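You operate a simulated robot arm through the tools that you are given. There is no shell and no other tool. Be economical: measure what you need, move in short steps, check, and stop when the job is done.

The job below is to be done with a simulated two-armed robot. You get a single attempt, and the scene is never put back.

## Task
Uncover the yellow mould, hold it, wedge the moulding free, lift it out.
Fine: film first, into the green tray mould; use the purple wedge; moulding on the table between the tray moulds, wedge back where it lay.

It is judged by the outcome, as a careful person would: the job done as asked, and still so three seconds after it is handed in. It fails if anything else is knocked over, pushed out of place, dropped, spilled or broken.

## Robot
Two 7-joint arms with two-finger parallel grippers on one trunk, on a base that drives. Base frame: it is fixed to the floor where the robot stands at the start and does not move with it; the origin is under the middle of the robot, x ahead of it, y to its left, z up. Units: mm, rad, N and s.
The left shoulder is at the start at [50, 161, 1148], the right one opposite. With the tool pointing down near the work surface each hand reaches from about 200 to 680 mm from the robot's upright axis, wherever it stands, measured 20 degrees to its own side. Places, roughly: green tray mould [500, -200, 800]; table between the tray moulds [500, -400, 800]. Payload 3.43 kg a hand.
The TCP of each hand is the grasp point between the finger pads, 30 mm short of the fingertips. In the tool frame z runs along the fingers and y along their closing line. The gripper opens to 94 mm. The fingers are 28 mm wide and 10 mm thick; the gripper's body (50 by 96 mm) begins 55 mm behind the TCP.
Orientation is told as [roll, pitch, yaw] about the base's x, y, z axes, in that order, counted from this pose: with the fingers straight down and closing along the base's y, the tool's x points along the base's -x, its y along +y and its z along -z.

## Interface
- The arms move only by the tool play_rows. It takes "left_series", "right_series" or both (then of equal length, played together; a hand with none holds still); each is a list of rows, each a list of 7 numbers: the shift along the tool's x, y, z in units of 40 mm (1.0 is 40 mm), then the turn, a rotation vector about the tool's x, y, z in units of 5 degrees (1.0 is 5 degrees), then the opening, from 0 (shut) to 1 (fully open). In form: [[tx, ty, tz, wx, wy, wz, jaw], ...]. A call has 1 to 8 rows; each row shifts and turns the commanded pose from where the row before left it, along the tool's axes as they then stand. A call with a number of a shift or a turn outside -1 to 1 is refused whole. Rows are played at 5 a second. More than 50 mm and 0.15 rad between two rows, or a gripper value outside its range, and nothing of the call is played. A pose out of reach is approached as far as the arm can. The call stops where the force on the tool passes 50 N (or 10 N more than at its start, if that is more) or the arm is blocked; 0.2 s more then pass. Each finger travels about 45 mm/s and halts on what it meets, pressing with about 43 N; the grip force reading is that of the motor and also rises with nothing between the fingers. The clock runs only during rows and for 0.2 s after the last one: add rows that do not move to give the fingers time. It gives the time, the measured TCP pose, the force on the tool (base axes), the opening and the grip force at its end, in the units of the frame above (readings bear some noise), with the torque about the TCP (base axes, N m) and any sound that the robot's microphone picked up.
- Cameras (640 x 400 px; columns grow to the right, rows downward): "scene" is now at [126.7, -1.3, 1308.1]; the picture's right is [0.01, -1.00, 0.00], its down [-0.43, -0.00, -0.90] and it looks along [0.90, 0.01, -0.43] (base axes); focal length 242 px, centre (320, 200). "left" rides on the left gripper at [76, -14, -102] in its tool frame; the picture's right is [0.18, 0.98, 0.00], its down [-0.75, 0.14, -0.64] and it looks along [-0.63, 0.12, 0.77] (tool axes); focal length 243 px, centre (320, 200). "right" rides on the right gripper at [76, 14, -103] in its tool frame; the picture's right is [-0.18, 0.98, 0.00], its down [-0.75, -0.14, -0.64] and it looks along [-0.63, -0.12, 0.77] (tool axes); focal length 243 px, centre (320, 200). There is no depth. A picture from a camera that has moved, and an enlarged one, comes with that camera's place and axes in the base frame and with its lens. The place of the scene camera against the robot may be out by one fixed shift of up to 25 mm in any direction.
- camera(camera): a new picture of that camera. It takes no simulated time.
- move_column(by): slides the trunk up (or, below 0, down) by that many mm; the arms and the scene camera ride with it, the base frame stays. It gives what a move gives, with no picture.
- roll_base(legs): drives the robot by 1 to 6 legs, each [ahead, left, turn to the left] in mm, mm and rad, along the robot's own axes; the way and the turn of a leg run together, so that a leg with both is an arc; at most 1500 mm and 3.142 rad a leg. The arms and the cameras ride along, it lands a little off, and it stops where it bumps. It gives what a move gives.
- head_to(pan, tilt): turns the head with the scene camera to pan (to the left, within 1.396 rad either way) and tilt (down, from -0.506 to 1.204), counted from straight ahead of the robot. It gives what a move gives.
- zoom(camera, box): a new picture of the part [left, top, right, bottom] of that camera's present view, enlarged. It takes no simulated time.
- hand_in(): hands the job in; it is judged then, once.

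Go step by step. Nothing tells you exact positions but the pictures and the camera data: compare them with the known pose of the tool, close in by small moves and look again before you grip or let go. The budget is 120 turns and 88 pictures, counting those below and the enlarged ones. Unless the task says otherwise, let go and move clear before handing in, and close with one line.

The tools are called after "Request:" by a JSON object that holds its "fn" and its "kwargs". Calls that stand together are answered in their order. play_rows: Moves the arms, as the interface text tells. Its arguments: {"type":"object","properties":{"left_series":{"type":"array"},"right_series":{"type":"array"}},"required":[]} The other tools are called the same way: move_column (by) slides the trunk up or down; roll_base (legs) drives the base; head_to (pan, tilt) turns the head that bears the scene camera; camera (camera) takes a picture; zoom (camera, box) takes an enlarged picture of a part of a camera's view; hand_in () hands the job in.

At the start:

```text
clock: 0.0
left_eef_pos: [384.6, 144.1, 1188.8]
left_tcp_rot: [0.0, -0.001, 0.002]
left_contact_force: [0.0, -0.1, 0.2]
left_ft_torque: [-0.02, 0.01, -0.01]
left_opening: 93.9
left_grasp_force: 0.0
right_eef_pos: [304.5, -165.5, 1164.7]
right_tcp_rot: [-0.001, -0.001, 0.001]
right_contact_force: [-0.3, -0.2, 0.6]
right_ft_torque: [0.0, -0.01, -0.01]
right_opening: 94.0
right_grasp_force: 0.0
trunk travel left (down, up): [-175.0, 92.0]
robot x, y, heading: [-0.1, -2.3, -0.001]
head pan, tilt: [0.007, 0.447]
```

scene: 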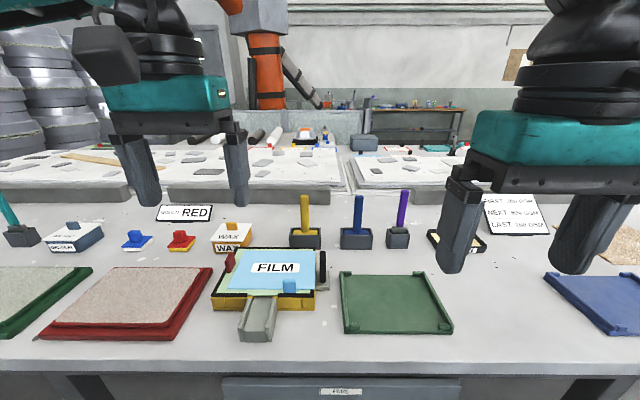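
right: 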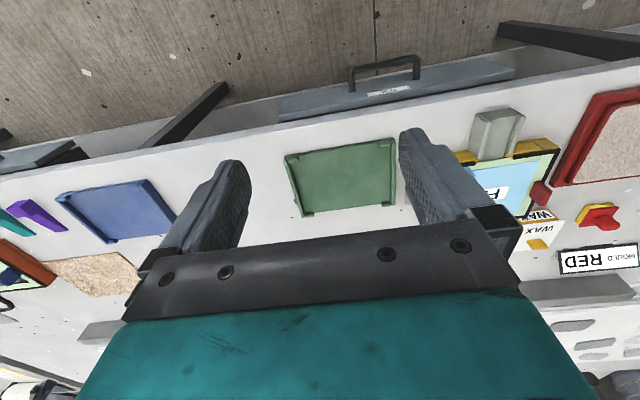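
left: 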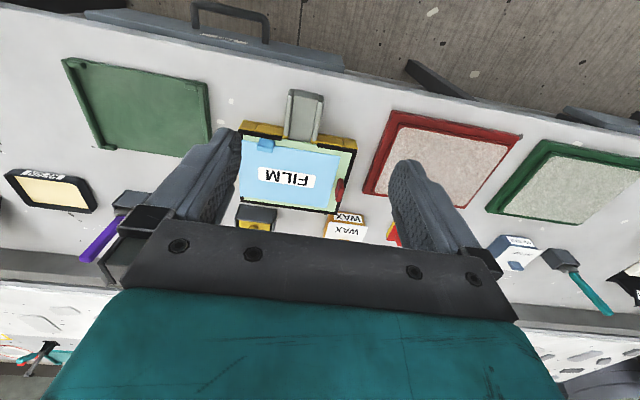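

I see a yellow mould with a blue FILM sheet over it near [500, 60], a green tray to its right, and three wedges standing in holders behind. I'll zoom in on these first.

Request:
{"fn": "zoom", "kwargs": {"camera": "scene", "box": [190, 180, 350, 350]}}

Request:
{"fn": "zoom", "kwargs": {"camera": "scene", "box": [280, 170, 440, 270]}}

Request:
{"fn": "zoom", "kwargs": {"camera": "left", "box": [220, 80, 380, 240]}}

Request:
{"fn": "zoom", "kwargs": {"camera": "scene", "box": [420, 180, 640, 340]}}

```text
2.35 times, centred on (270, 265) of scene
camera zoom: at [126.7, -1.3, 1308.1], right [0.01, -1.0, 0.0], down [-0.43, 0.0, -0.9], along [0.9, 0.01, -0.43], focal length 569 px, centre (438, 47)
```

zoom: 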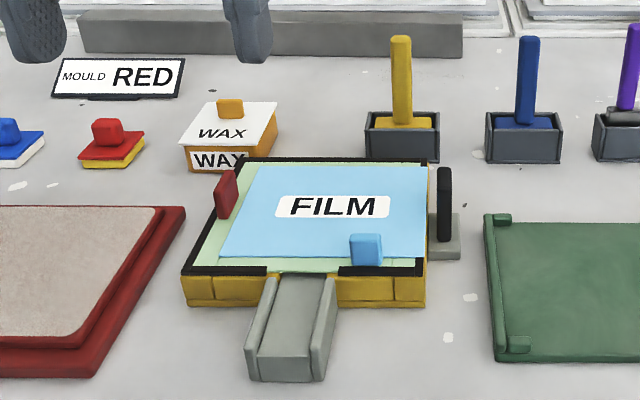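

```text
4.00 times, centred on (360, 220) of scene
camera zoom: at [126.7, -1.3, 1308.1], right [0.01, -1.0, 0.0], down [-0.43, 0.0, -0.9], along [0.9, 0.01, -0.43], focal length 967 px, centre (160, 120)
```

zoom: 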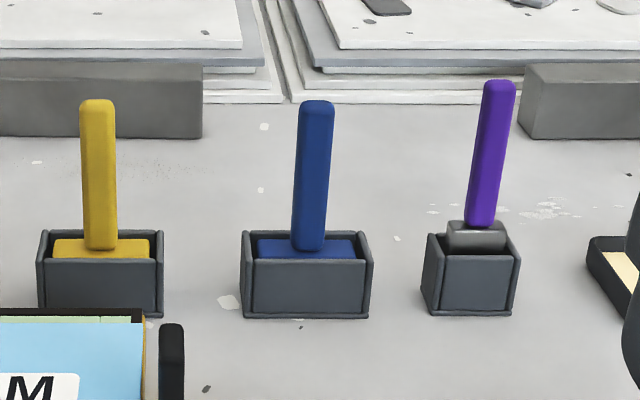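

```text
2.50 times, centred on (300, 160) of left
camera zoom: at [307.4, 130.7, 1290.9], right [-0.19, 0.98, 0.0], down [0.75, 0.14, 0.64], along [0.63, 0.12, -0.77], focal length 606 px, centre (370, 300)
```

zoom: 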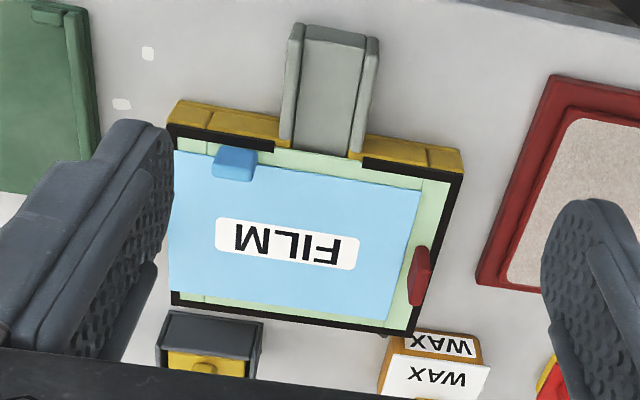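

```text
2.50 times, centred on (530, 260) of scene
camera zoom: at [126.7, -1.3, 1308.1], right [0.01, -1.0, 0.0], down [-0.43, 0.0, -0.9], along [0.9, 0.01, -0.43], focal length 604 px, centre (-205, 50)
```

zoom: 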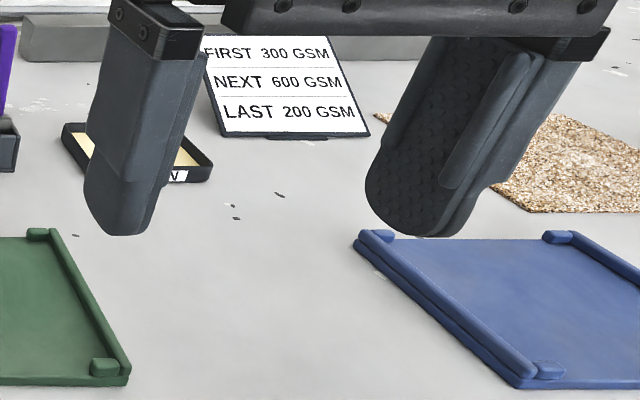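

The mould seems to span x 530–720, y 20–250, with the chute in front; the purple wedge stands near [800, -250]. I'll look down to see how far I can drive ahead.

Request:
{"fn": "head_to", "kwargs": {"pan": 0.0, "tilt": 1.1}}

Request:
{"fn": "camera", "kwargs": {"camera": "scene"}}

```text
clock: 1.0
left_eef_pos: [383.6, 144.4, 1189.3]
left_tcp_rot: [0.0, 0.0, 0.001]
left_contact_force: [-0.4, -0.8, 0.6]
left_ft_torque: [0.05, 0.01, -0.01]
left_opening: 94.0
left_grasp_force: 0.1
right_eef_pos: [305.3, -165.3, 1164.1]
right_tcp_rot: [-0.001, 0.0, 0.0]
right_contact_force: [0.3, -0.8, -0.6]
right_ft_torque: [-0.03, -0.01, -0.01]
right_opening: 94.0
right_grasp_force: 0.0
trunk travel left (down, up): [-175.0, 92.0]
robot x, y, heading: [-1.4, -3.2, -0.001]
head pan, tilt: [0.0, 1.1]
```

```text
80 pictures are left
camera scene: at [97.9, -1.9, 1255.6], right [0.0, -1.0, 0.0], down [-0.89, 0.0, -0.45], along [0.45, 0.0, -0.89], focal length 242 px, centre (320, 200)
```

scene: 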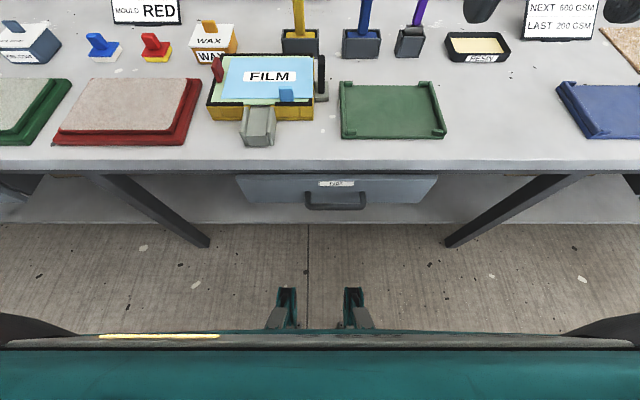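

The way ahead looks free for some distance. I'll drive 150 mm ahead, then look again.

Request:
{"fn": "roll_base", "kwargs": {"legs": [[150, 0, 0]]}}

Request:
{"fn": "head_to", "kwargs": {"pan": 0.0, "tilt": 0.75}}

Request:
{"fn": "camera", "kwargs": {"camera": "scene"}}

Request:
{"fn": "camera", "kwargs": {"camera": "left"}}

```text
clock: 2.4
left_eef_pos: [532.3, 143.9, 1188.3]
left_tcp_rot: [-0.001, -0.001, 0.0]
left_contact_force: [-1.3, -0.1, 0.6]
left_ft_torque: [0.03, 0.01, 0.02]
left_opening: 94.0
left_grasp_force: 0.0
right_eef_pos: [452.2, -165.8, 1163.6]
right_tcp_rot: [0.002, 0.0, -0.001]
right_contact_force: [-0.3, -1.2, -0.8]
right_ft_torque: [0.01, 0.04, -0.01]
right_opening: 93.8
right_grasp_force: 0.0
trunk travel left (down, up): [-175.0, 92.0]
robot x, y, heading: [149.6, -3.3, -0.001]
head pan, tilt: [0.0, 1.1]
```

```text
clock: 3.2
left_eef_pos: [531.3, 144.5, 1189.6]
left_tcp_rot: [-0.001, 0.0, 0.0]
left_contact_force: [-1.0, -0.2, 0.5]
left_ft_torque: [0.05, 0.02, -0.03]
left_opening: 94.1
left_grasp_force: 0.0
right_eef_pos: [452.8, -165.8, 1163.6]
right_tcp_rot: [0.0, 0.0, -0.003]
right_contact_force: [-1.1, -0.6, 0.9]
right_ft_torque: [0.02, 0.04, 0.02]
right_opening: 94.0
right_grasp_force: 0.0
trunk travel left (down, up): [-175.0, 92.0]
robot x, y, heading: [146.2, 1.3, -0.004]
head pan, tilt: [0.0, 0.75]
```

```text
79 pictures are left
camera scene: at [265.5, -2.1, 1281.3], right [0.0, -1.0, 0.0], down [-0.68, 0.0, -0.73], along [0.73, 0.0, -0.68], focal length 242 px, centre (320, 200)
```

scene: 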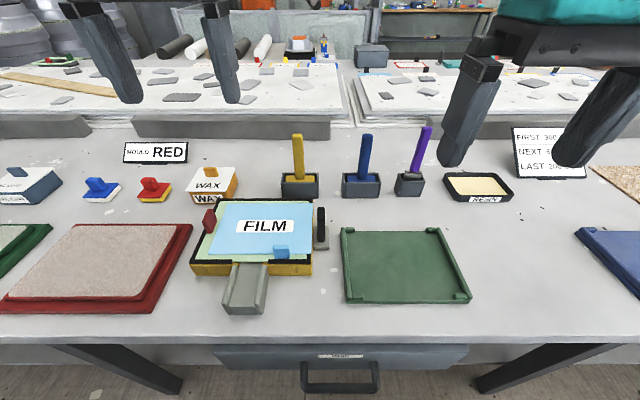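

```text
78 pictures are left
camera left: at [455.5, 130.3, 1290.9], right [-0.18, 0.98, 0.0], down [0.75, 0.14, 0.64], along [0.63, 0.12, -0.77], focal length 243 px, centre (320, 200)
```

left: 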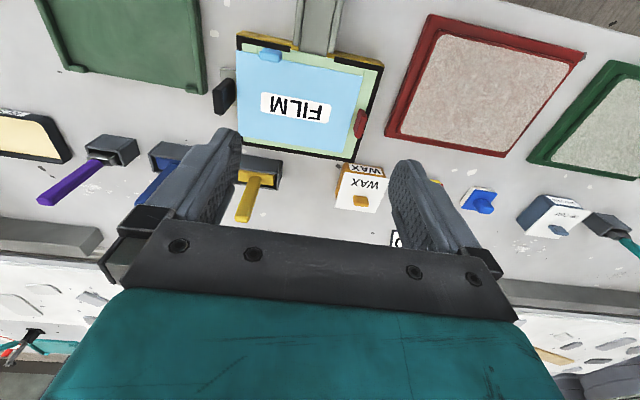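

From the left camera the mould is at about x 515–700, y 18–244, so the scene camera reads roughly 15 mm too far in x. I'll bring the left camera closer to see the tab, the red peg and the black post.

Request:
{"fn": "play_rows", "kwargs": {"left_series": [[0.57, 0.22, 0.8, 0, 0, 0, 1], [0.57, 0.22, 0.8, 0, 0, 0, 1], [0.57, 0.22, 0.8, 0, 0, 0, 1], [0.57, 0.22, 0.8, 0, 0, 0, 1], [0, 0, 0, 0, 0, 0, 1]]}}

Request:
{"fn": "camera", "kwargs": {"camera": "left"}}

Request:
{"fn": "zoom", "kwargs": {"camera": "scene", "box": [180, 190, 340, 320]}}

```text
clock: 4.4
left_eef_pos: [439.6, 180.8, 1060.7]
left_tcp_rot: [-0.002, -0.003, 0.002]
left_contact_force: [-0.3, -0.7, 0.1]
left_ft_torque: [-0.01, 0.01, 0.04]
left_opening: 94.0
left_grasp_force: 0.1
right_eef_pos: [452.4, -165.2, 1164.3]
right_tcp_rot: [0.002, 0.0, -0.001]
right_contact_force: [-0.1, -0.1, -1.0]
right_ft_torque: [0.02, -0.04, -0.01]
right_opening: 93.9
right_grasp_force: 0.1
trunk travel left (down, up): [-175.0, 92.0]
robot x, y, heading: [149.4, -1.0, 0.001]
head pan, tilt: [0.0, 0.75]
```

```text
77 pictures are left
camera left: at [363.7, 167.1, 1162.8], right [-0.19, 0.98, 0.0], down [0.75, 0.14, 0.64], along [0.63, 0.12, -0.77], focal length 243 px, centre (320, 200)
```

left: 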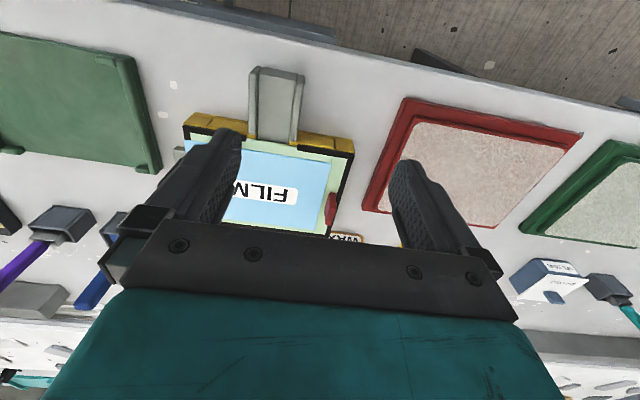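

```text
3.08 times, centred on (260, 255) of scene
camera zoom: at [265.5, -2.3, 1281.3], right [0.0, -1.0, 0.0], down [-0.68, 0.0, -0.73], along [0.73, 0.0, -0.68], focal length 744 px, centre (505, 31)
```

zoom: 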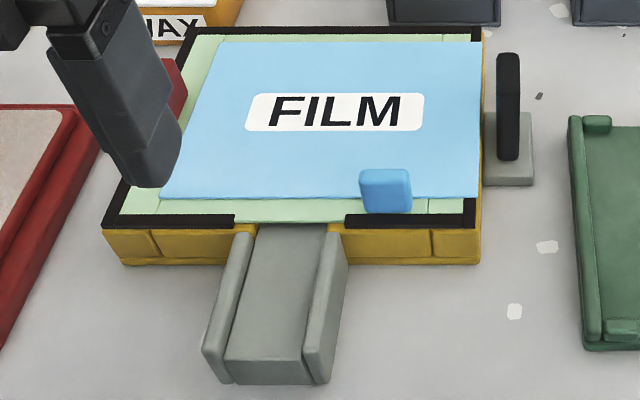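

The black fin on a grey foot at the mould's right looks like its hold handle, and the red tab at the left probably belongs to the moulding. I'll move the left hand aside and bring the right camera in.

Request:
{"fn": "play_rows", "kwargs": {"left_series": [[0, 1, 0, 0, 0, 0, 1], [0, 1, 0, 0, 0, 0, 1], [0, 1, 0, 0, 0, 0, 1], [0, 1, 0, 0, 0, 0, 1], [0, 0, 0, 0, 0, 0, 1]], "right_series": [[0.12, 0.9, 0.6, 0, 0, 0, 1], [0.12, 0.9, 0.6, 0, 0, 0, 1], [0.12, 0.9, 0.6, 0, 0, 0, 1], [0.12, 0.9, 0.6, 0, 0, 0, 1], [0, 0, 0, 0, 0, 0, 1]]}}

Request:
{"fn": "camera", "kwargs": {"camera": "right"}}

Request:
{"fn": "camera", "kwargs": {"camera": "scene"}}

```text
clock: 5.6
left_eef_pos: [439.0, 339.6, 1060.3]
left_tcp_rot: [0.0, -0.001, 0.0]
left_contact_force: [0.9, 0.4, -0.4]
left_ft_torque: [0.01, 0.03, -0.03]
left_opening: 94.1
left_grasp_force: 0.0
right_eef_pos: [435.1, -21.9, 1068.3]
right_tcp_rot: [0.001, 0.0, 0.0]
right_contact_force: [-0.4, 0.7, 0.8]
right_ft_torque: [0.01, 0.0, 0.02]
right_opening: 94.1
right_grasp_force: 0.1
trunk travel left (down, up): [-175.0, 92.0]
robot x, y, heading: [146.6, -0.9, -0.005]
head pan, tilt: [0.0, 0.75]
```

```text
75 pictures are left
camera right: at [359.1, -7.2, 1170.2], right [0.19, 0.98, 0.0], down [0.75, -0.14, 0.64], along [0.63, -0.12, -0.77], focal length 243 px, centre (320, 200)
```

right: 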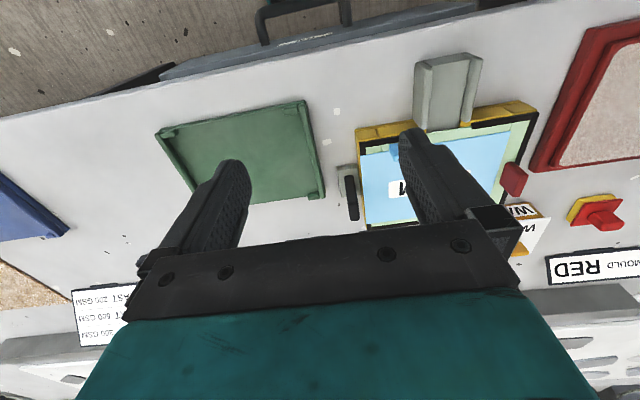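

```text
74 pictures are left
camera scene: at [265.5, -2.5, 1281.3], right [0.0, -1.0, 0.0], down [-0.68, 0.0, -0.73], along [0.73, 0.0, -0.68], focal length 242 px, centre (320, 200)
```

scene: 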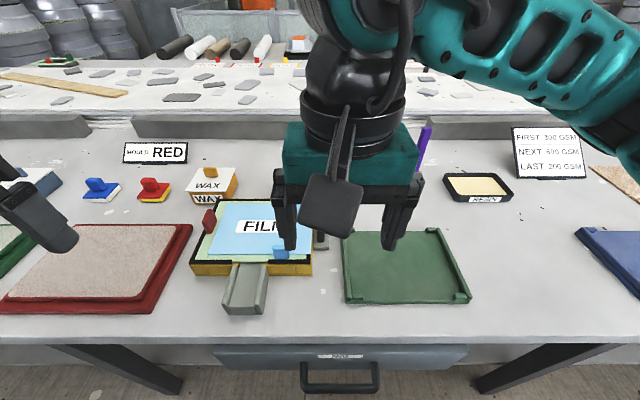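

The fin stands on the mould's right side; the green tray spans about x 462–636, y −50 to −275, and the film tab is near [535, 73, 880]. I'll bring the open right hand above the tab for a close look.

Request:
{"fn": "play_rows", "kwargs": {"right_series": [[-0.62, 0.6, 0.3, 0, 0, 0, 1], [-0.62, 0.6, 0.4, 0, 0, 0, 1], [-0.62, 0.6, 0.5, 0, 0, 0, 1], [-0.62, 0.6, 0.5, 0, 0, 0, 1], [0, 0, 0, 0, 0, 0, 1]]}}

Request:
{"fn": "camera", "kwargs": {"camera": "right"}}

```text
clock: 6.8
left_eef_pos: [438.1, 340.3, 1059.1]
left_tcp_rot: [0.0, 0.0, 0.0]
left_contact_force: [0.1, 0.7, -0.4]
left_ft_torque: [0.03, 0.01, -0.02]
left_opening: 94.0
left_grasp_force: 0.0
right_eef_pos: [532.0, 74.5, 996.5]
right_tcp_rot: [0.0, -0.001, -0.001]
right_contact_force: [-0.1, 0.6, -0.1]
right_ft_torque: [0.01, -0.05, 0.01]
right_opening: 93.9
right_grasp_force: 0.0
trunk travel left (down, up): [-175.0, 92.0]
robot x, y, heading: [146.6, 2.4, -0.001]
head pan, tilt: [0.0, 0.75]
```

```text
73 pictures are left
camera right: at [457.1, 89.6, 1099.1], right [0.19, 0.98, 0.0], down [0.75, -0.14, 0.64], along [0.63, -0.12, -0.77], focal length 243 px, centre (320, 200)
```

right: 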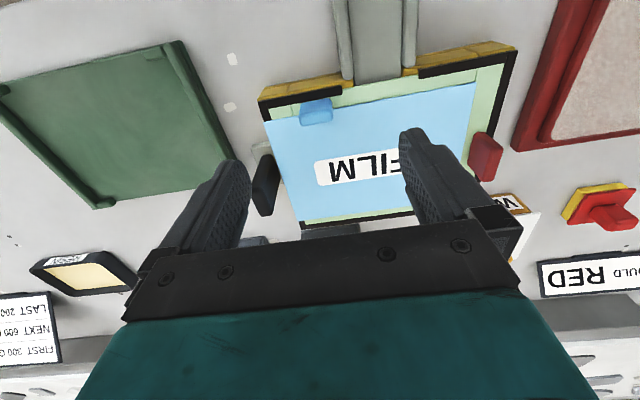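

The tab is clearly seen now between and ahead of the fingers. I'll enlarge that part.

Request:
{"fn": "zoom", "kwargs": {"camera": "right", "box": [240, 20, 540, 240]}}

```text
1.82 times, centred on (390, 130) of right
camera zoom: at [457.1, 89.6, 1099.1], right [0.19, 0.98, 0.0], down [0.75, -0.14, 0.64], along [0.63, -0.12, -0.77], focal length 441 px, centre (193, 327)
```

zoom: 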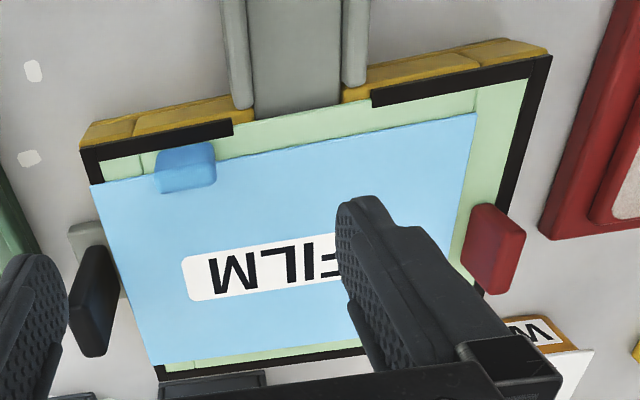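

The film lies at x 540–672, y 19–212 with its tab at about [536, 71]. I'll narrow the jaws a little, come down over the tab and look.

Request:
{"fn": "play_rows", "kwargs": {"right_series": [[-0.1, -0.09, 0.5, 0, 0, 0, 0.65], [0, 0, 0.6, 0, 0, 0, 0.65], [0, 0, 0.6, 0, 0, 0, 0.65], [0, 0, 0, 0, 0, 0, 0.65]]}}

Request:
{"fn": "zoom", "kwargs": {"camera": "right", "box": [160, 20, 460, 240]}}

Request:
{"fn": "zoom", "kwargs": {"camera": "scene", "box": [180, 170, 360, 320]}}

```text
clock: 7.8
left_eef_pos: [439.2, 339.1, 1058.5]
left_tcp_rot: [-0.001, -0.001, -0.002]
left_contact_force: [0.0, -0.5, 0.8]
left_ft_torque: [0.03, 0.0, 0.0]
left_opening: 94.1
left_grasp_force: 0.0
right_eef_pos: [537.2, 72.8, 931.7]
right_tcp_rot: [0.0, 0.0, -0.001]
right_contact_force: [0.2, -0.4, -0.3]
right_ft_torque: [-0.01, 0.01, 0.01]
right_opening: 60.9
right_grasp_force: 0.0
trunk travel left (down, up): [-175.0, 92.0]
robot x, y, heading: [146.2, 3.1, -0.003]
head pan, tilt: [0.0, 0.75]
```

```text
1.82 times, centred on (310, 130) of right
camera zoom: at [461.3, 87.1, 1033.1], right [0.19, 0.98, 0.0], down [0.75, -0.14, 0.64], along [0.63, -0.12, -0.77], focal length 441 px, centre (338, 327)
```

zoom: 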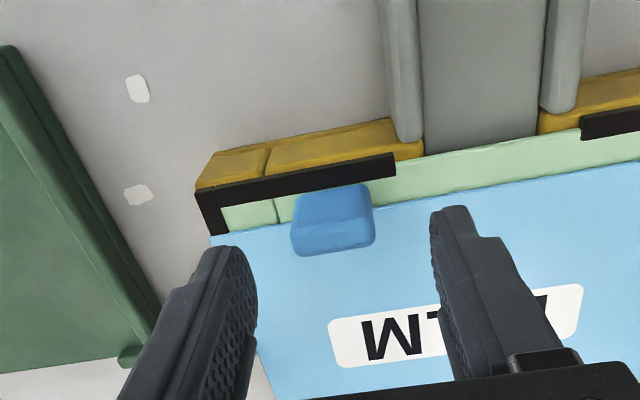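

```text
2.67 times, centred on (270, 245) of scene
camera zoom: at [265.4, -2.1, 1281.3], right [0.0, -1.0, 0.0], down [-0.68, 0.0, -0.73], along [0.73, 0.0, -0.68], focal length 645 px, centre (453, 80)
```

zoom: 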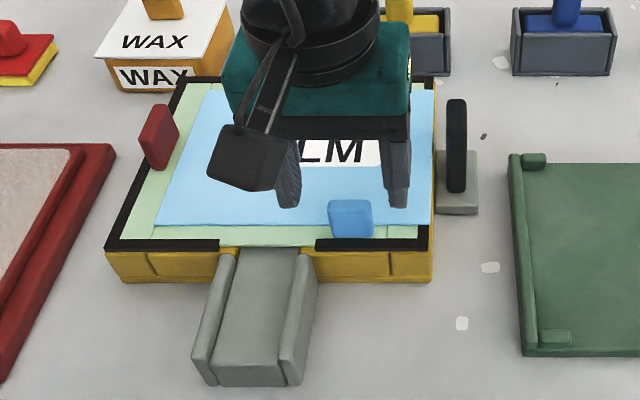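

The tab sits between the fingers, about 14 mm deep in x and centred near x 534, y 71. I'll go down 28 mm and close.

Request:
{"fn": "play_rows", "kwargs": {"right_series": [[0.06, -0.04, 0.35, 0, 0, 0, 0.65], [0, 0, 0.35, 0, 0, 0, 0.65], [0, 0, 0, 0, 0, 0, 0], [0, 0, 0, 0, 0, 0, 0], [0, 0, 0, 0, 0, 0, 0], [0, 0, 0, 0, 0, 0, 0]]}}

Request:
{"fn": "zoom", "kwargs": {"camera": "right", "box": [160, 20, 460, 240]}}

```text
clock: 9.2
left_eef_pos: [437.4, 339.3, 1060.9]
left_tcp_rot: [0.0, 0.0, 0.0]
left_contact_force: [-0.6, -0.2, -0.3]
left_ft_torque: [-0.01, 0.0, 0.01]
left_opening: 94.0
left_grasp_force: 0.1
right_eef_pos: [534.6, 68.9, 903.1]
right_tcp_rot: [0.0, 0.001, -0.001]
right_contact_force: [0.1, 0.0, -0.4]
right_ft_torque: [-0.03, 0.0, 0.02]
right_opening: 28.5
right_grasp_force: 42.7
trunk travel left (down, up): [-175.0, 92.0]
robot x, y, heading: [149.0, -1.3, -0.001]
head pan, tilt: [0.0, 0.75]
```

```text
1.82 times, centred on (310, 130) of right
camera zoom: at [459.0, 84.2, 1005.8], right [0.19, 0.98, 0.0], down [0.75, -0.14, 0.64], along [0.63, -0.12, -0.77], focal length 441 px, centre (338, 327)
```

zoom: 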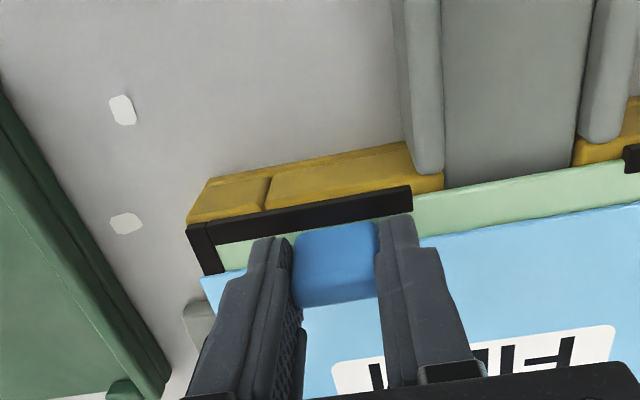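

Gripped at 28.5 mm. I'll lift straight up and check.

Request:
{"fn": "play_rows", "kwargs": {"right_series": [[0, 0, -0.3, 0, 0, 0, 0], [0, 0, -0.6, 0, 0, 0, 0], [0, 0, -0.8, 0, 0, 0, 0], [0, 0, -0.8, 0, 0, 0, 0], [0, 0, 0, 0, 0, 0, 0]]}}

Request:
{"fn": "camera", "kwargs": {"camera": "right"}}

Request:
{"fn": "camera", "kwargs": {"camera": "scene"}}

```text
clock: 10.4
left_eef_pos: [438.1, 338.3, 1060.2]
left_tcp_rot: [0.0, -0.001, 0.0]
left_contact_force: [-0.4, -0.1, -0.7]
left_ft_torque: [0.01, -0.02, 0.0]
left_opening: 93.8
left_grasp_force: 0.1
right_eef_pos: [533.8, 70.3, 1003.8]
right_tcp_rot: [0.0, 0.0, -0.002]
right_contact_force: [1.0, -0.2, -0.5]
right_ft_torque: [0.0, 0.01, 0.04]
right_opening: 28.1
right_grasp_force: 43.1
trunk travel left (down, up): [-175.0, 92.0]
robot x, y, heading: [143.9, 0.9, 0.003]
head pan, tilt: [0.0, 0.75]
```

```text
68 pictures are left
camera right: at [458.3, 84.5, 1106.3], right [0.19, 0.98, 0.0], down [0.75, -0.14, 0.64], along [0.63, -0.12, -0.77], focal length 243 px, centre (320, 200)
```

right: 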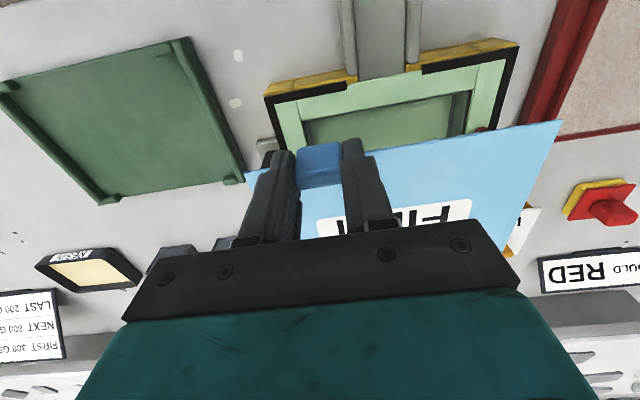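

```text
67 pictures are left
camera scene: at [265.5, -2.1, 1281.3], right [0.0, -1.0, 0.0], down [-0.68, 0.0, -0.73], along [0.73, 0.0, -0.68], focal length 242 px, centre (320, 200)
```

scene: 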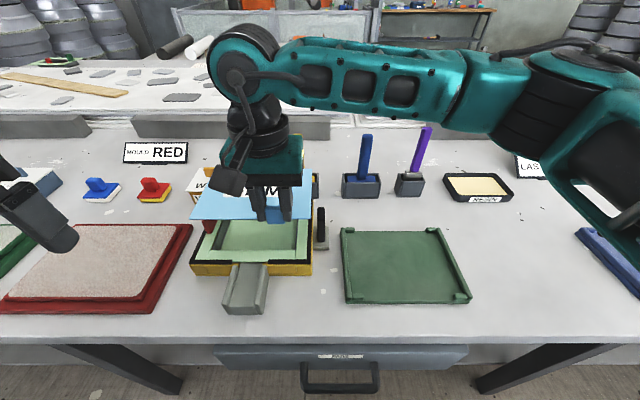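

The film came up level. I'll carry it over the green tray, aiming the TCP at about [476, −206].

Request:
{"fn": "play_rows", "kwargs": {"right_series": [[0.21, -0.985, 0, 0, 0, 0, 0], [0.21, -0.985, 0, 0, 0, 0, 0], [0.21, -0.985, 0, 0, 0, 0, 0], [0.21, -0.985, 0, 0, 0, 0, 0], [0.21, -0.985, 0, 0, 0, 0, 0], [0.21, -0.985, 0, 0, 0, 0, 0], [0.21, -0.985, 0, 0, 0, 0, 0], [0, 0, 0, 0, 0, 0, 0]]}}

Request:
{"fn": "play_rows", "kwargs": {"right_series": [[0, 0, 0.7, 0, 0, 0, 0], [0, 0, 0.7, 0, 0, 0, 0], [0, 0, 0.6, 0, 0, 0, 0], [0, 0, 0, 0, 0, 0, 0]]}}

Request:
{"fn": "camera", "kwargs": {"camera": "right"}}

Request:
{"fn": "camera", "kwargs": {"camera": "scene"}}

```text
clock: 12.2
left_eef_pos: [437.1, 339.6, 1059.7]
left_tcp_rot: [-0.002, -0.001, -0.001]
left_contact_force: [0.1, 0.2, 0.0]
left_ft_torque: [-0.02, 0.0, 0.0]
left_opening: 93.8
left_grasp_force: 0.0
right_eef_pos: [474.3, -207.7, 1005.3]
right_tcp_rot: [-0.001, 0.0, -0.001]
right_contact_force: [-0.1, 0.0, 0.5]
right_ft_torque: [-0.04, 0.01, 0.02]
right_opening: 28.4
right_grasp_force: 43.1
trunk travel left (down, up): [-175.0, 92.0]
robot x, y, heading: [147.3, 3.3, -0.0]
head pan, tilt: [0.0, 0.75]
```

```text
clock: 13.2
left_eef_pos: [437.6, 340.5, 1058.4]
left_tcp_rot: [0.001, -0.002, 0.001]
left_contact_force: [-0.3, 0.7, -0.8]
left_ft_torque: [0.0, -0.01, -0.01]
left_opening: 93.7
left_grasp_force: 0.0
right_eef_pos: [475.0, -206.5, 924.2]
right_tcp_rot: [0.0, 0.001, -0.001]
right_contact_force: [0.1, -0.3, -0.4]
right_ft_torque: [-0.02, -0.01, -0.01]
right_opening: 28.3
right_grasp_force: 42.9
trunk travel left (down, up): [-175.0, 92.0]
robot x, y, heading: [150.9, -0.0, 0.002]
head pan, tilt: [0.0, 0.75]
```

```text
66 pictures are left
camera right: at [399.2, -192.0, 1026.3], right [0.19, 0.98, 0.0], down [0.75, -0.14, 0.64], along [0.63, -0.12, -0.77], focal length 243 px, centre (320, 200)
```

right: 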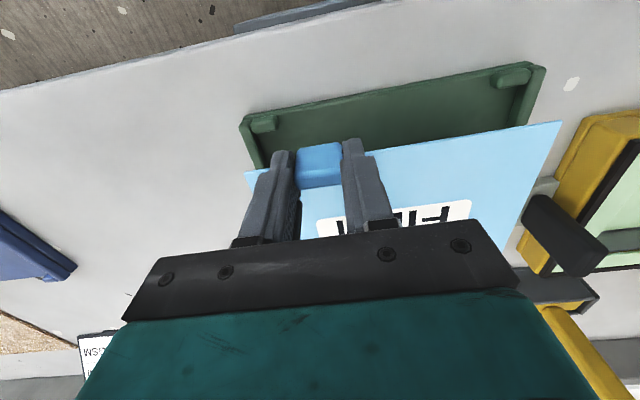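

```text
65 pictures are left
camera scene: at [265.5, -2.1, 1281.3], right [0.0, -1.0, 0.0], down [-0.68, 0.0, -0.73], along [0.73, 0.0, -0.68], focal length 242 px, centre (320, 200)
```

scene: 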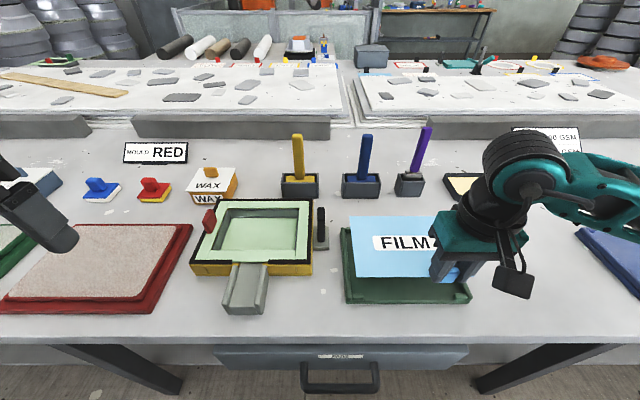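

The film is level over the tray and about 5 mm too far right. I'll correct that and lower gently until it touches.

Request:
{"fn": "play_rows", "kwargs": {"right_series": [[0, 0.12, 0.4, 0, 0, 0, 0], [0, 0, 0.5, 0, 0, 0, 0], [0, 0, 0.2, 0, 0, 0, 0], [0, 0, 0, 0, 0, 0, 0]]}}

Request:
{"fn": "camera", "kwargs": {"camera": "right"}}

Request:
{"fn": "zoom", "kwargs": {"camera": "scene", "box": [330, 200, 490, 320]}}

```text
clock: 14.2
left_eef_pos: [438.2, 339.4, 1060.1]
left_tcp_rot: [-0.002, -0.002, 0.001]
left_contact_force: [0.5, -0.1, -0.5]
left_ft_torque: [0.01, 0.03, -0.03]
left_opening: 93.9
left_grasp_force: 0.1
right_eef_pos: [476.1, -200.6, 880.7]
right_tcp_rot: [-0.001, -0.004, -0.001]
right_contact_force: [1.8, -0.2, 10.8]
right_ft_torque: [0.04, -1.38, 0.03]
right_opening: 28.2
right_grasp_force: 42.9
trunk travel left (down, up): [-175.0, 92.0]
robot x, y, heading: [146.8, 0.1, -0.002]
head pan, tilt: [0.0, 0.75]
```

```text
64 pictures are left
camera right: at [399.7, -186.3, 983.0], right [0.19, 0.98, 0.0], down [0.75, -0.14, 0.65], along [0.64, -0.12, -0.76], focal length 243 px, centre (320, 200)
```

right: 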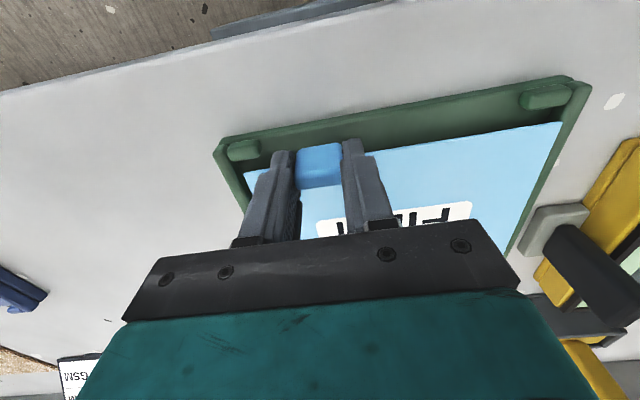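

```text
3.33 times, centred on (410, 260) of scene
camera zoom: at [264.9, -1.8, 1281.5], right [0.0, -1.0, 0.0], down [-0.68, 0.0, -0.73], along [0.73, 0.0, -0.68], focal length 806 px, centre (20, 0)
```

zoom: 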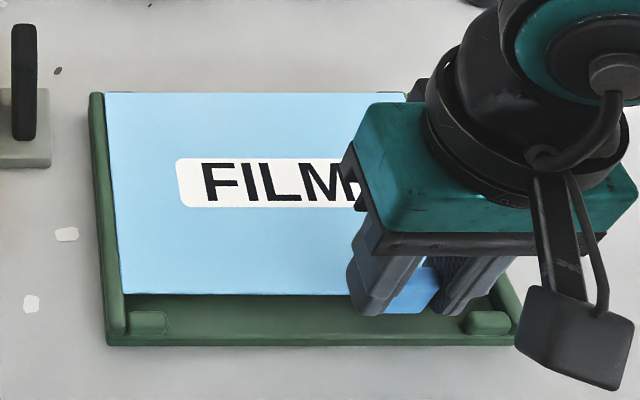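

The film's back edge is resting on the rear corner blocks (force about 128 mm ahead of the tool). I'll lift a bit, shift 5 mm toward the robot, and lower again.

Request:
{"fn": "play_rows", "kwargs": {"right_series": [[0, 0, -0.25, 0, 0, 0, 0], [0.12, 0, 0, 0, 0, 0, 0], [0, 0, 0.25, 0, 0, 0, 0], [0, 0, 0.1, 0, 0, 0, 0], [0, 0, 0, 0, 0, 0, 0]]}}

Request:
{"fn": "zoom", "kwargs": {"camera": "scene", "box": [330, 200, 490, 320]}}

Request:
{"fn": "zoom", "kwargs": {"camera": "right", "box": [200, 50, 620, 250]}}

```text
clock: 15.4
left_eef_pos: [437.0, 339.7, 1060.0]
left_tcp_rot: [-0.001, -0.001, -0.001]
left_contact_force: [0.6, -0.8, 0.4]
left_ft_torque: [0.0, 0.02, 0.0]
left_opening: 94.0
left_grasp_force: 0.1
right_eef_pos: [470.0, -202.0, 874.4]
right_tcp_rot: [-0.002, 0.001, -0.002]
right_contact_force: [-0.4, 0.2, -0.7]
right_ft_torque: [-0.03, 0.0, -0.02]
right_opening: 28.1
right_grasp_force: 42.7
trunk travel left (down, up): [-175.0, 92.0]
robot x, y, heading: [149.9, 0.1, -0.002]
head pan, tilt: [0.0, 0.75]
```

```text
3.33 times, centred on (410, 260) of scene
camera zoom: at [265.5, -2.1, 1281.3], right [0.0, -1.0, 0.0], down [-0.68, 0.0, -0.73], along [0.73, 0.0, -0.68], focal length 806 px, centre (20, 0)
```

zoom: 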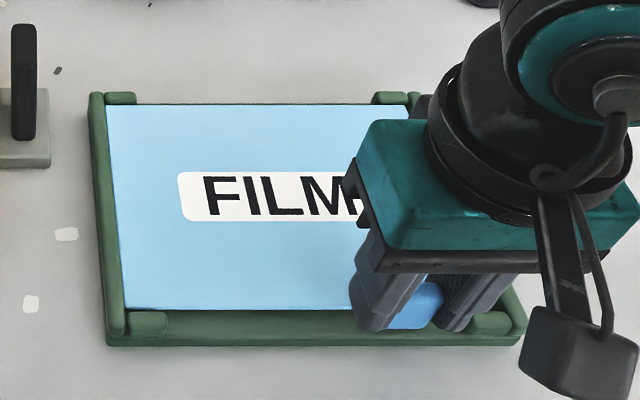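

```text
1.52 times, centred on (410, 150) of right
camera zoom: at [394.7, -187.5, 978.1], right [0.19, 0.98, 0.0], down [0.75, -0.14, 0.64], along [0.63, -0.12, -0.77], focal length 370 px, centre (183, 276)
```

zoom: 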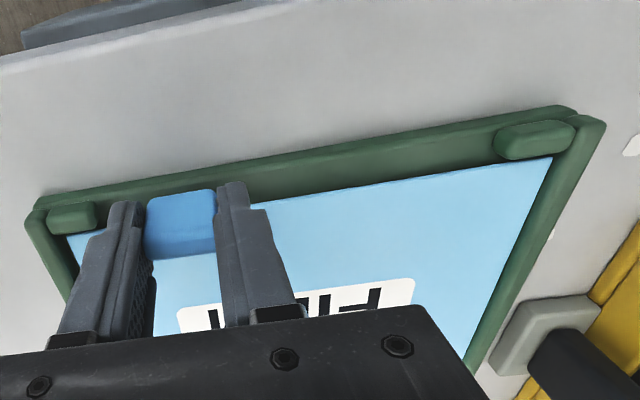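

Now the film lies between the rails and clear of the rear corner blocks. I'll lower in small steps until it touches the tray floor.

Request:
{"fn": "play_rows", "kwargs": {"right_series": [[0, 0, 0.12, 0, 0, 0, 0], [0, 0, 0.1, 0, 0, 0, 0], [0, 0, 0, 0, 0, 0, 0]]}}

```text
clock: 16.2
left_eef_pos: [435.3, 339.4, 1061.0]
left_tcp_rot: [-0.002, -0.004, 0.0]
left_contact_force: [-0.4, -0.3, -0.1]
left_ft_torque: [-0.02, 0.01, 0.01]
left_opening: 94.0
left_grasp_force: 0.1
right_eef_pos: [470.1, -201.8, 870.3]
right_tcp_rot: [0.0, -0.009, -0.002]
right_contact_force: [-2.1, -8.4, 44.4]
right_ft_torque: [-0.11, 0.12, -0.03]
right_opening: 27.9
right_grasp_force: 42.6
trunk travel left (down, up): [-175.0, 92.0]
robot x, y, heading: [147.7, 0.4, -0.0]
head pan, tilt: [0.0, 0.75]
```

It's in contact (44 N right under the tool). I'll relax upward slightly and look before letting go.

Request:
{"fn": "play_rows", "kwargs": {"right_series": [[0, 0, -0.06, 0, 0, 0, 0], [0, 0, 0, 0, 0, 0, 0]]}}

Request:
{"fn": "zoom", "kwargs": {"camera": "scene", "box": [330, 200, 490, 320]}}

```text
clock: 16.8
left_eef_pos: [436.0, 339.5, 1058.2]
left_tcp_rot: [-0.002, -0.001, 0.001]
left_contact_force: [-0.6, -0.9, -0.1]
left_ft_torque: [0.02, 0.01, 0.02]
left_opening: 94.1
left_grasp_force: 0.0
right_eef_pos: [471.0, -202.4, 871.3]
right_tcp_rot: [0.0, -0.005, -0.004]
right_contact_force: [1.4, -5.3, 33.5]
right_ft_torque: [-0.06, -0.01, -0.09]
right_opening: 28.2
right_grasp_force: 43.3
trunk travel left (down, up): [-175.0, 92.0]
robot x, y, heading: [147.3, 2.0, -0.002]
head pan, tilt: [0.0, 0.75]
```

```text
3.33 times, centred on (410, 260) of scene
camera zoom: at [264.0, -1.6, 1281.5], right [0.0, -1.0, 0.0], down [-0.68, 0.0, -0.73], along [0.73, 0.0, -0.68], focal length 806 px, centre (20, 0)
```

zoom: 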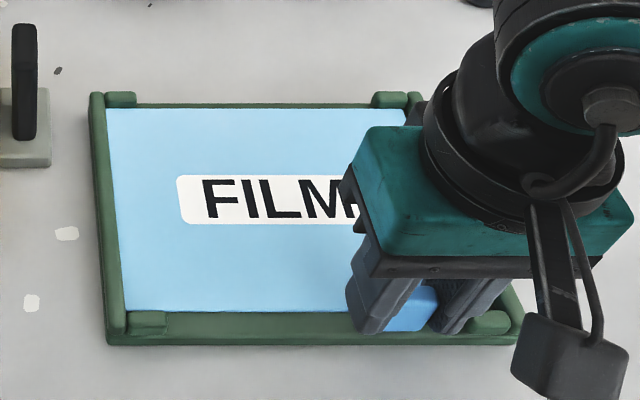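

The film sits inside the four corner blocks. I'll relax 1 mm more, open the jaws a little, and rise straight up.

Request:
{"fn": "play_rows", "kwargs": {"right_series": [[0, 0, -0.03, 0, 0, 0, 0], [0, 0, 0, 0, 0, 0, 0.4], [0, 0, 0, 0, 0, 0, 0.4], [0, 0, -0.3, 0, 0, 0, 0.4], [0, 0, -0.6, 0, 0, 0, 0.4], [0, 0, -0.8, 0, 0, 0, 0.4], [0, 0, -0.8, 0, 0, 0, 0.4], [0, 0, -0.8, 0, 0, 0, 0.4]]}}

Request:
{"fn": "camera", "kwargs": {"camera": "right"}}

Request:
{"fn": "camera", "kwargs": {"camera": "scene"}}

```text
clock: 18.6
left_eef_pos: [437.7, 339.3, 1058.7]
left_tcp_rot: [0.001, -0.002, 0.001]
left_contact_force: [0.3, -0.1, -0.5]
left_ft_torque: [-0.01, 0.02, 0.0]
left_opening: 94.0
left_grasp_force: 0.1
right_eef_pos: [469.8, -201.2, 1005.0]
right_tcp_rot: [-0.001, 0.001, 0.001]
right_contact_force: [-0.8, -0.1, 0.1]
right_ft_torque: [0.02, -0.07, -0.02]
right_opening: 37.7
right_grasp_force: 0.0
trunk travel left (down, up): [-175.0, 92.0]
robot x, y, heading: [148.6, 0.0, 0.001]
head pan, tilt: [0.0, 0.75]
```

```text
59 pictures are left
camera right: at [395.2, -187.1, 1106.4], right [0.18, 0.98, 0.0], down [0.75, -0.14, 0.64], along [0.63, -0.12, -0.77], focal length 243 px, centre (320, 200)
```

right: 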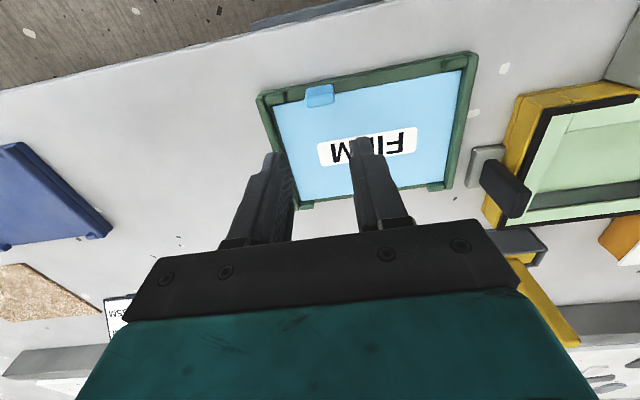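

```text
58 pictures are left
camera scene: at [265.5, -2.0, 1281.3], right [0.0, -1.0, 0.0], down [-0.68, 0.0, -0.73], along [0.73, 0.0, -0.68], focal length 242 px, centre (320, 200)
```

scene: 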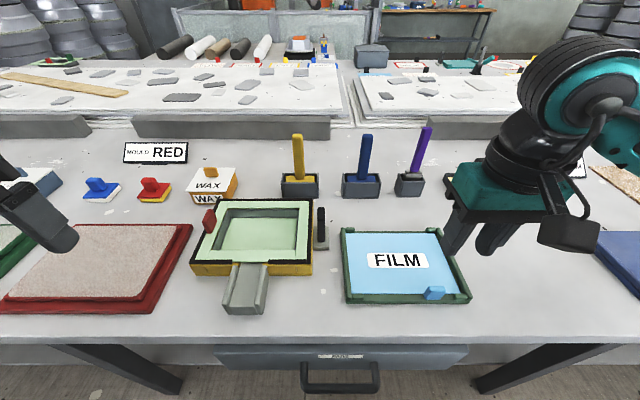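

The film is in the green tray. Now I look at the mould, moulding and fin, and the purple wedge.

Request:
{"fn": "zoom", "kwargs": {"camera": "scene", "box": [180, 190, 340, 320]}}

Request:
{"fn": "zoom", "kwargs": {"camera": "scene", "box": [330, 110, 450, 210]}}

Request:
{"fn": "zoom", "kwargs": {"camera": "right", "box": [440, 50, 640, 250]}}

```text
3.08 times, centred on (260, 255) of scene
camera zoom: at [265.5, -2.0, 1281.3], right [0.0, -1.0, 0.0], down [-0.68, 0.0, -0.73], along [0.73, 0.0, -0.68], focal length 744 px, centre (505, 31)
```

zoom: 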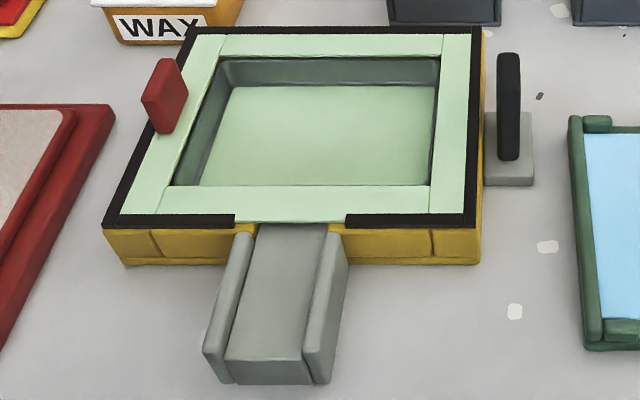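

```text
4.00 times, centred on (390, 160) of scene
camera zoom: at [265.5, -2.0, 1281.3], right [0.0, -1.0, 0.0], down [-0.68, 0.0, -0.73], along [0.73, 0.0, -0.68], focal length 967 px, centre (40, 360)
```

zoom: 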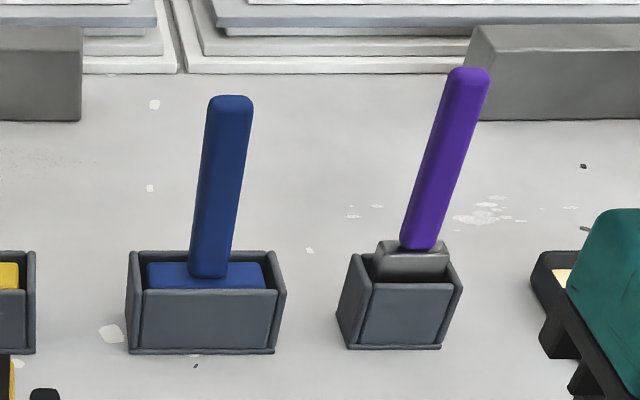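

```text
2.00 times, centred on (540, 150) of right
camera zoom: at [395.2, -187.1, 1106.4], right [0.18, 0.98, 0.0], down [0.75, -0.14, 0.64], along [0.63, -0.12, -0.77], focal length 485 px, centre (-120, 300)
```

zoom: 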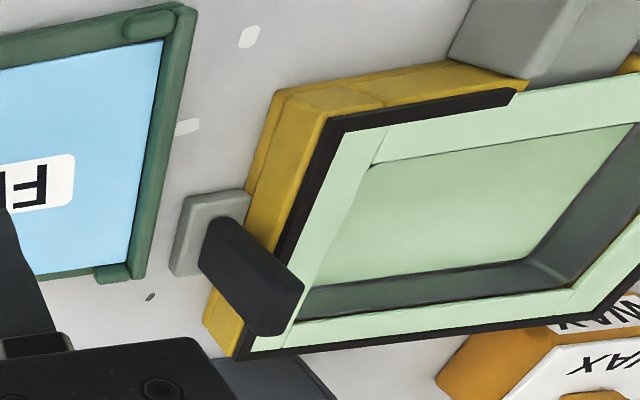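

The moulding is a flanged tray with a red lift tab on its left flange. The chute leads a wedge under the front flange, and the black fin is the mould's handle. My plan is the right hand on the fin and the left hand on the wedge, so I drive right to let the left hand fetch the purple wedge at about [752, −225].

Request:
{"fn": "roll_base", "kwargs": {"legs": [[0, -390, 0]]}}

Request:
{"fn": "camera", "kwargs": {"camera": "left"}}

Request:
{"fn": "camera", "kwargs": {"camera": "scene"}}

```text
clock: 21.1
left_eef_pos: [438.3, -55.9, 1059.5]
left_tcp_rot: [-0.001, -0.003, -0.001]
left_contact_force: [-0.4, 0.6, 0.1]
left_ft_torque: [0.01, 0.08, 0.02]
left_opening: 93.9
left_grasp_force: 0.1
right_eef_pos: [469.4, -597.8, 1003.8]
right_tcp_rot: [0.0, -0.001, -0.003]
right_contact_force: [-0.2, 0.1, 0.5]
right_ft_torque: [0.0, 0.02, -0.01]
right_opening: 37.6
right_grasp_force: 0.1
trunk travel left (down, up): [-175.0, 92.0]
robot x, y, heading: [143.6, -392.1, -0.003]
head pan, tilt: [0.0, 0.75]
```

```text
54 pictures are left
camera left: at [361.1, -69.7, 1162.1], right [-0.18, 0.98, 0.0], down [0.75, 0.14, 0.64], along [0.63, 0.12, -0.77], focal length 243 px, centre (320, 200)
```

left: 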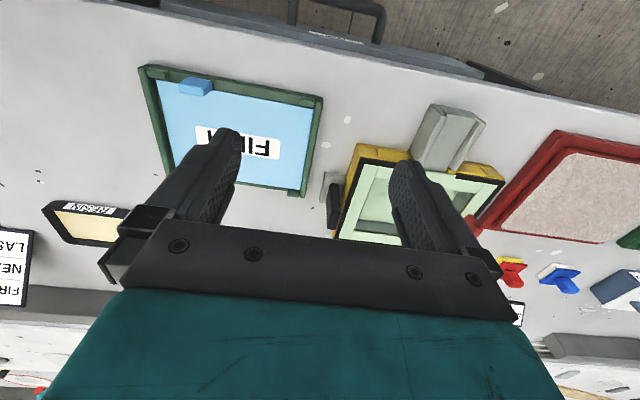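

```text
53 pictures are left
camera scene: at [264.6, -397.3, 1281.3], right [0.0, -1.0, 0.0], down [-0.68, 0.0, -0.73], along [0.73, 0.0, -0.68], focal length 242 px, centre (320, 200)
```

scene: 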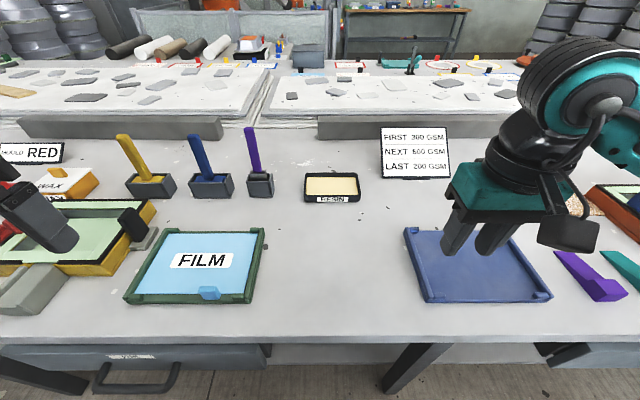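

There is another purple object lying to the right of the blue tray. It looks like a real wedge, so I'll take a closer look.

Request:
{"fn": "head_to", "kwargs": {"pan": -0.6, "tilt": 0.75}}

Request:
{"fn": "camera", "kwargs": {"camera": "scene"}}

```text
clock: 22.1
left_eef_pos: [438.1, -55.6, 1059.8]
left_tcp_rot: [0.0, -0.003, -0.001]
left_contact_force: [0.0, -0.4, -1.0]
left_ft_torque: [0.02, 0.04, -0.03]
left_opening: 94.0
left_grasp_force: 0.1
right_eef_pos: [470.6, -597.2, 1003.8]
right_tcp_rot: [0.001, 0.001, -0.003]
right_contact_force: [0.2, -0.2, -0.7]
right_ft_torque: [0.0, 0.02, -0.02]
right_opening: 37.4
right_grasp_force: 0.1
trunk travel left (down, up): [-175.0, 92.0]
robot x, y, heading: [144.5, -396.2, -0.004]
head pan, tilt: [-0.6, 0.75]
```

```text
52 pictures are left
camera scene: at [249.9, -443.6, 1281.3], right [-0.57, -0.82, 0.0], down [-0.56, 0.39, -0.73], along [0.6, -0.41, -0.68], focal length 242 px, centre (320, 200)
```

scene: 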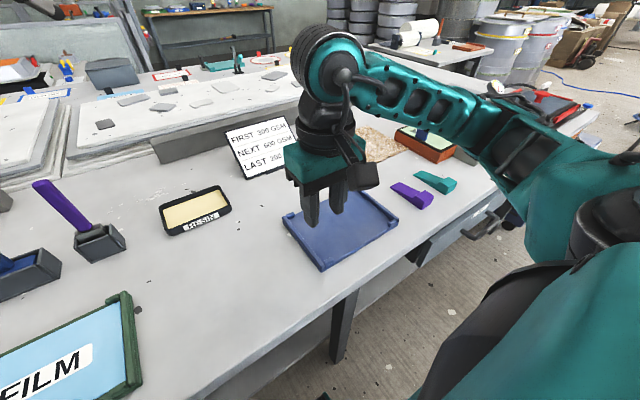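

Request:
{"fn": "zoom", "kwargs": {"camera": "scene", "box": [360, 150, 480, 225]}}

Request:
{"fn": "zoom", "kwargs": {"camera": "scene", "box": [0, 150, 160, 300]}}

Request:
{"fn": "zoom", "kwargs": {"camera": "right", "box": [0, 0, 340, 240]}}

```text
5.33 times, centred on (420, 188) of scene
camera zoom: at [249.9, -443.6, 1281.3], right [-0.57, -0.82, 0.0], down [-0.56, 0.39, -0.73], along [0.6, -0.41, -0.68], focal length 1289 px, centre (-213, 267)
```

zoom: 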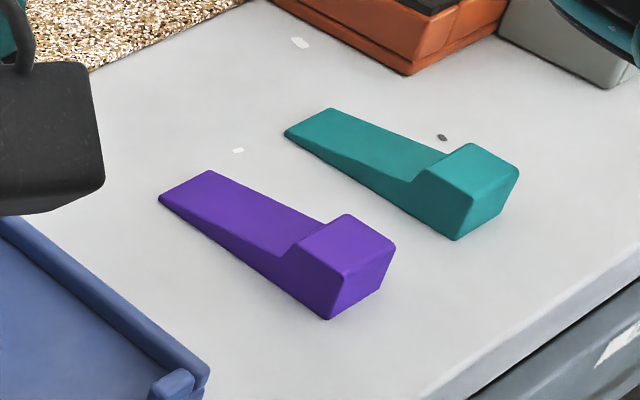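

```text
2.67 times, centred on (80, 225) of scene
camera zoom: at [249.9, -443.6, 1281.3], right [-0.57, -0.82, 0.0], down [-0.56, 0.39, -0.73], along [0.6, -0.41, -0.68], focal length 645 px, centre (960, 133)
```

zoom: 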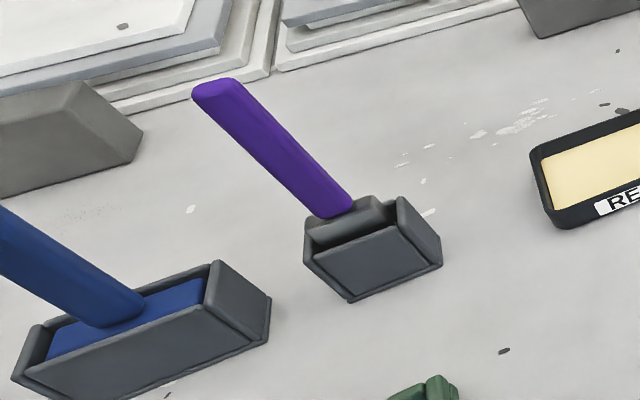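

```text
1.67 times, centred on (170, 120) of right
camera zoom: at [394.1, -582.3, 1106.1], right [0.19, 0.98, 0.0], down [0.75, -0.14, 0.64], along [0.63, -0.12, -0.77], focal length 404 px, centre (570, 333)
```

zoom: 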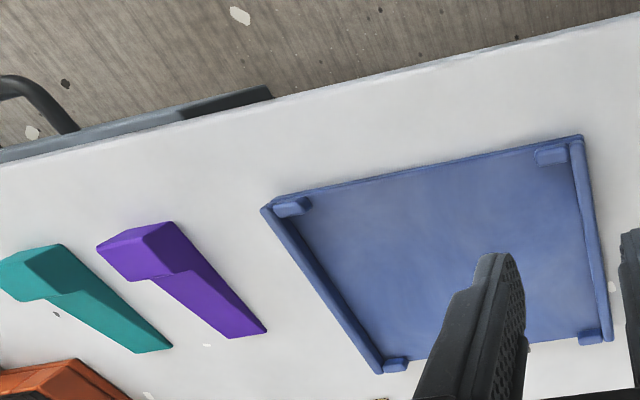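

The real purple wedge lies flat on the table right of the blue tray (block end near [470, −903], tip toward +x); the purple-handled thing in the holder is a different tool. I'll drive further right so the right hand can pick it up.

Request:
{"fn": "roll_base", "kwargs": {"legs": [[0, -275, 0]]}}

Request:
{"fn": "camera", "kwargs": {"camera": "right"}}

```text
clock: 24.1
left_eef_pos: [418.9, -334.6, 1059.7]
left_tcp_rot: [-0.001, -0.002, -0.003]
left_contact_force: [-0.6, -0.1, -1.0]
left_ft_torque: [0.03, 0.01, 0.01]
left_opening: 94.2
left_grasp_force: 0.0
right_eef_pos: [448.8, -876.0, 1004.7]
right_tcp_rot: [0.0, 0.0, -0.005]
right_contact_force: [0.7, -0.4, 0.2]
right_ft_torque: [0.04, -0.05, -0.02]
right_opening: 37.8
right_grasp_force: 0.0
trunk travel left (down, up): [-175.0, 92.0]
robot x, y, heading: [129.2, -675.8, -0.002]
head pan, tilt: [-0.6, 0.75]
```

```text
48 pictures are left
camera right: at [374.4, -860.7, 1106.0], right [0.19, 0.98, 0.0], down [0.75, -0.14, 0.64], along [0.63, -0.12, -0.77], focal length 243 px, centre (320, 200)
```

right: 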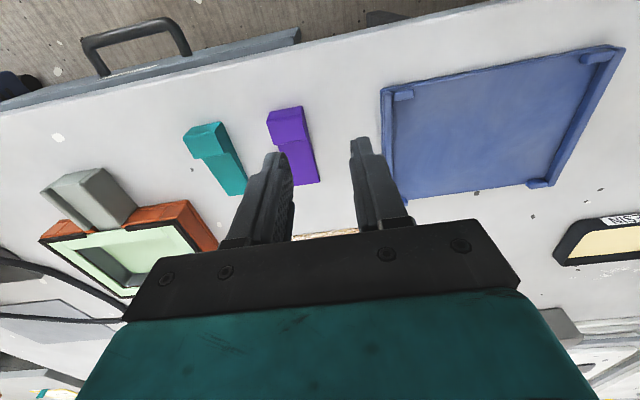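

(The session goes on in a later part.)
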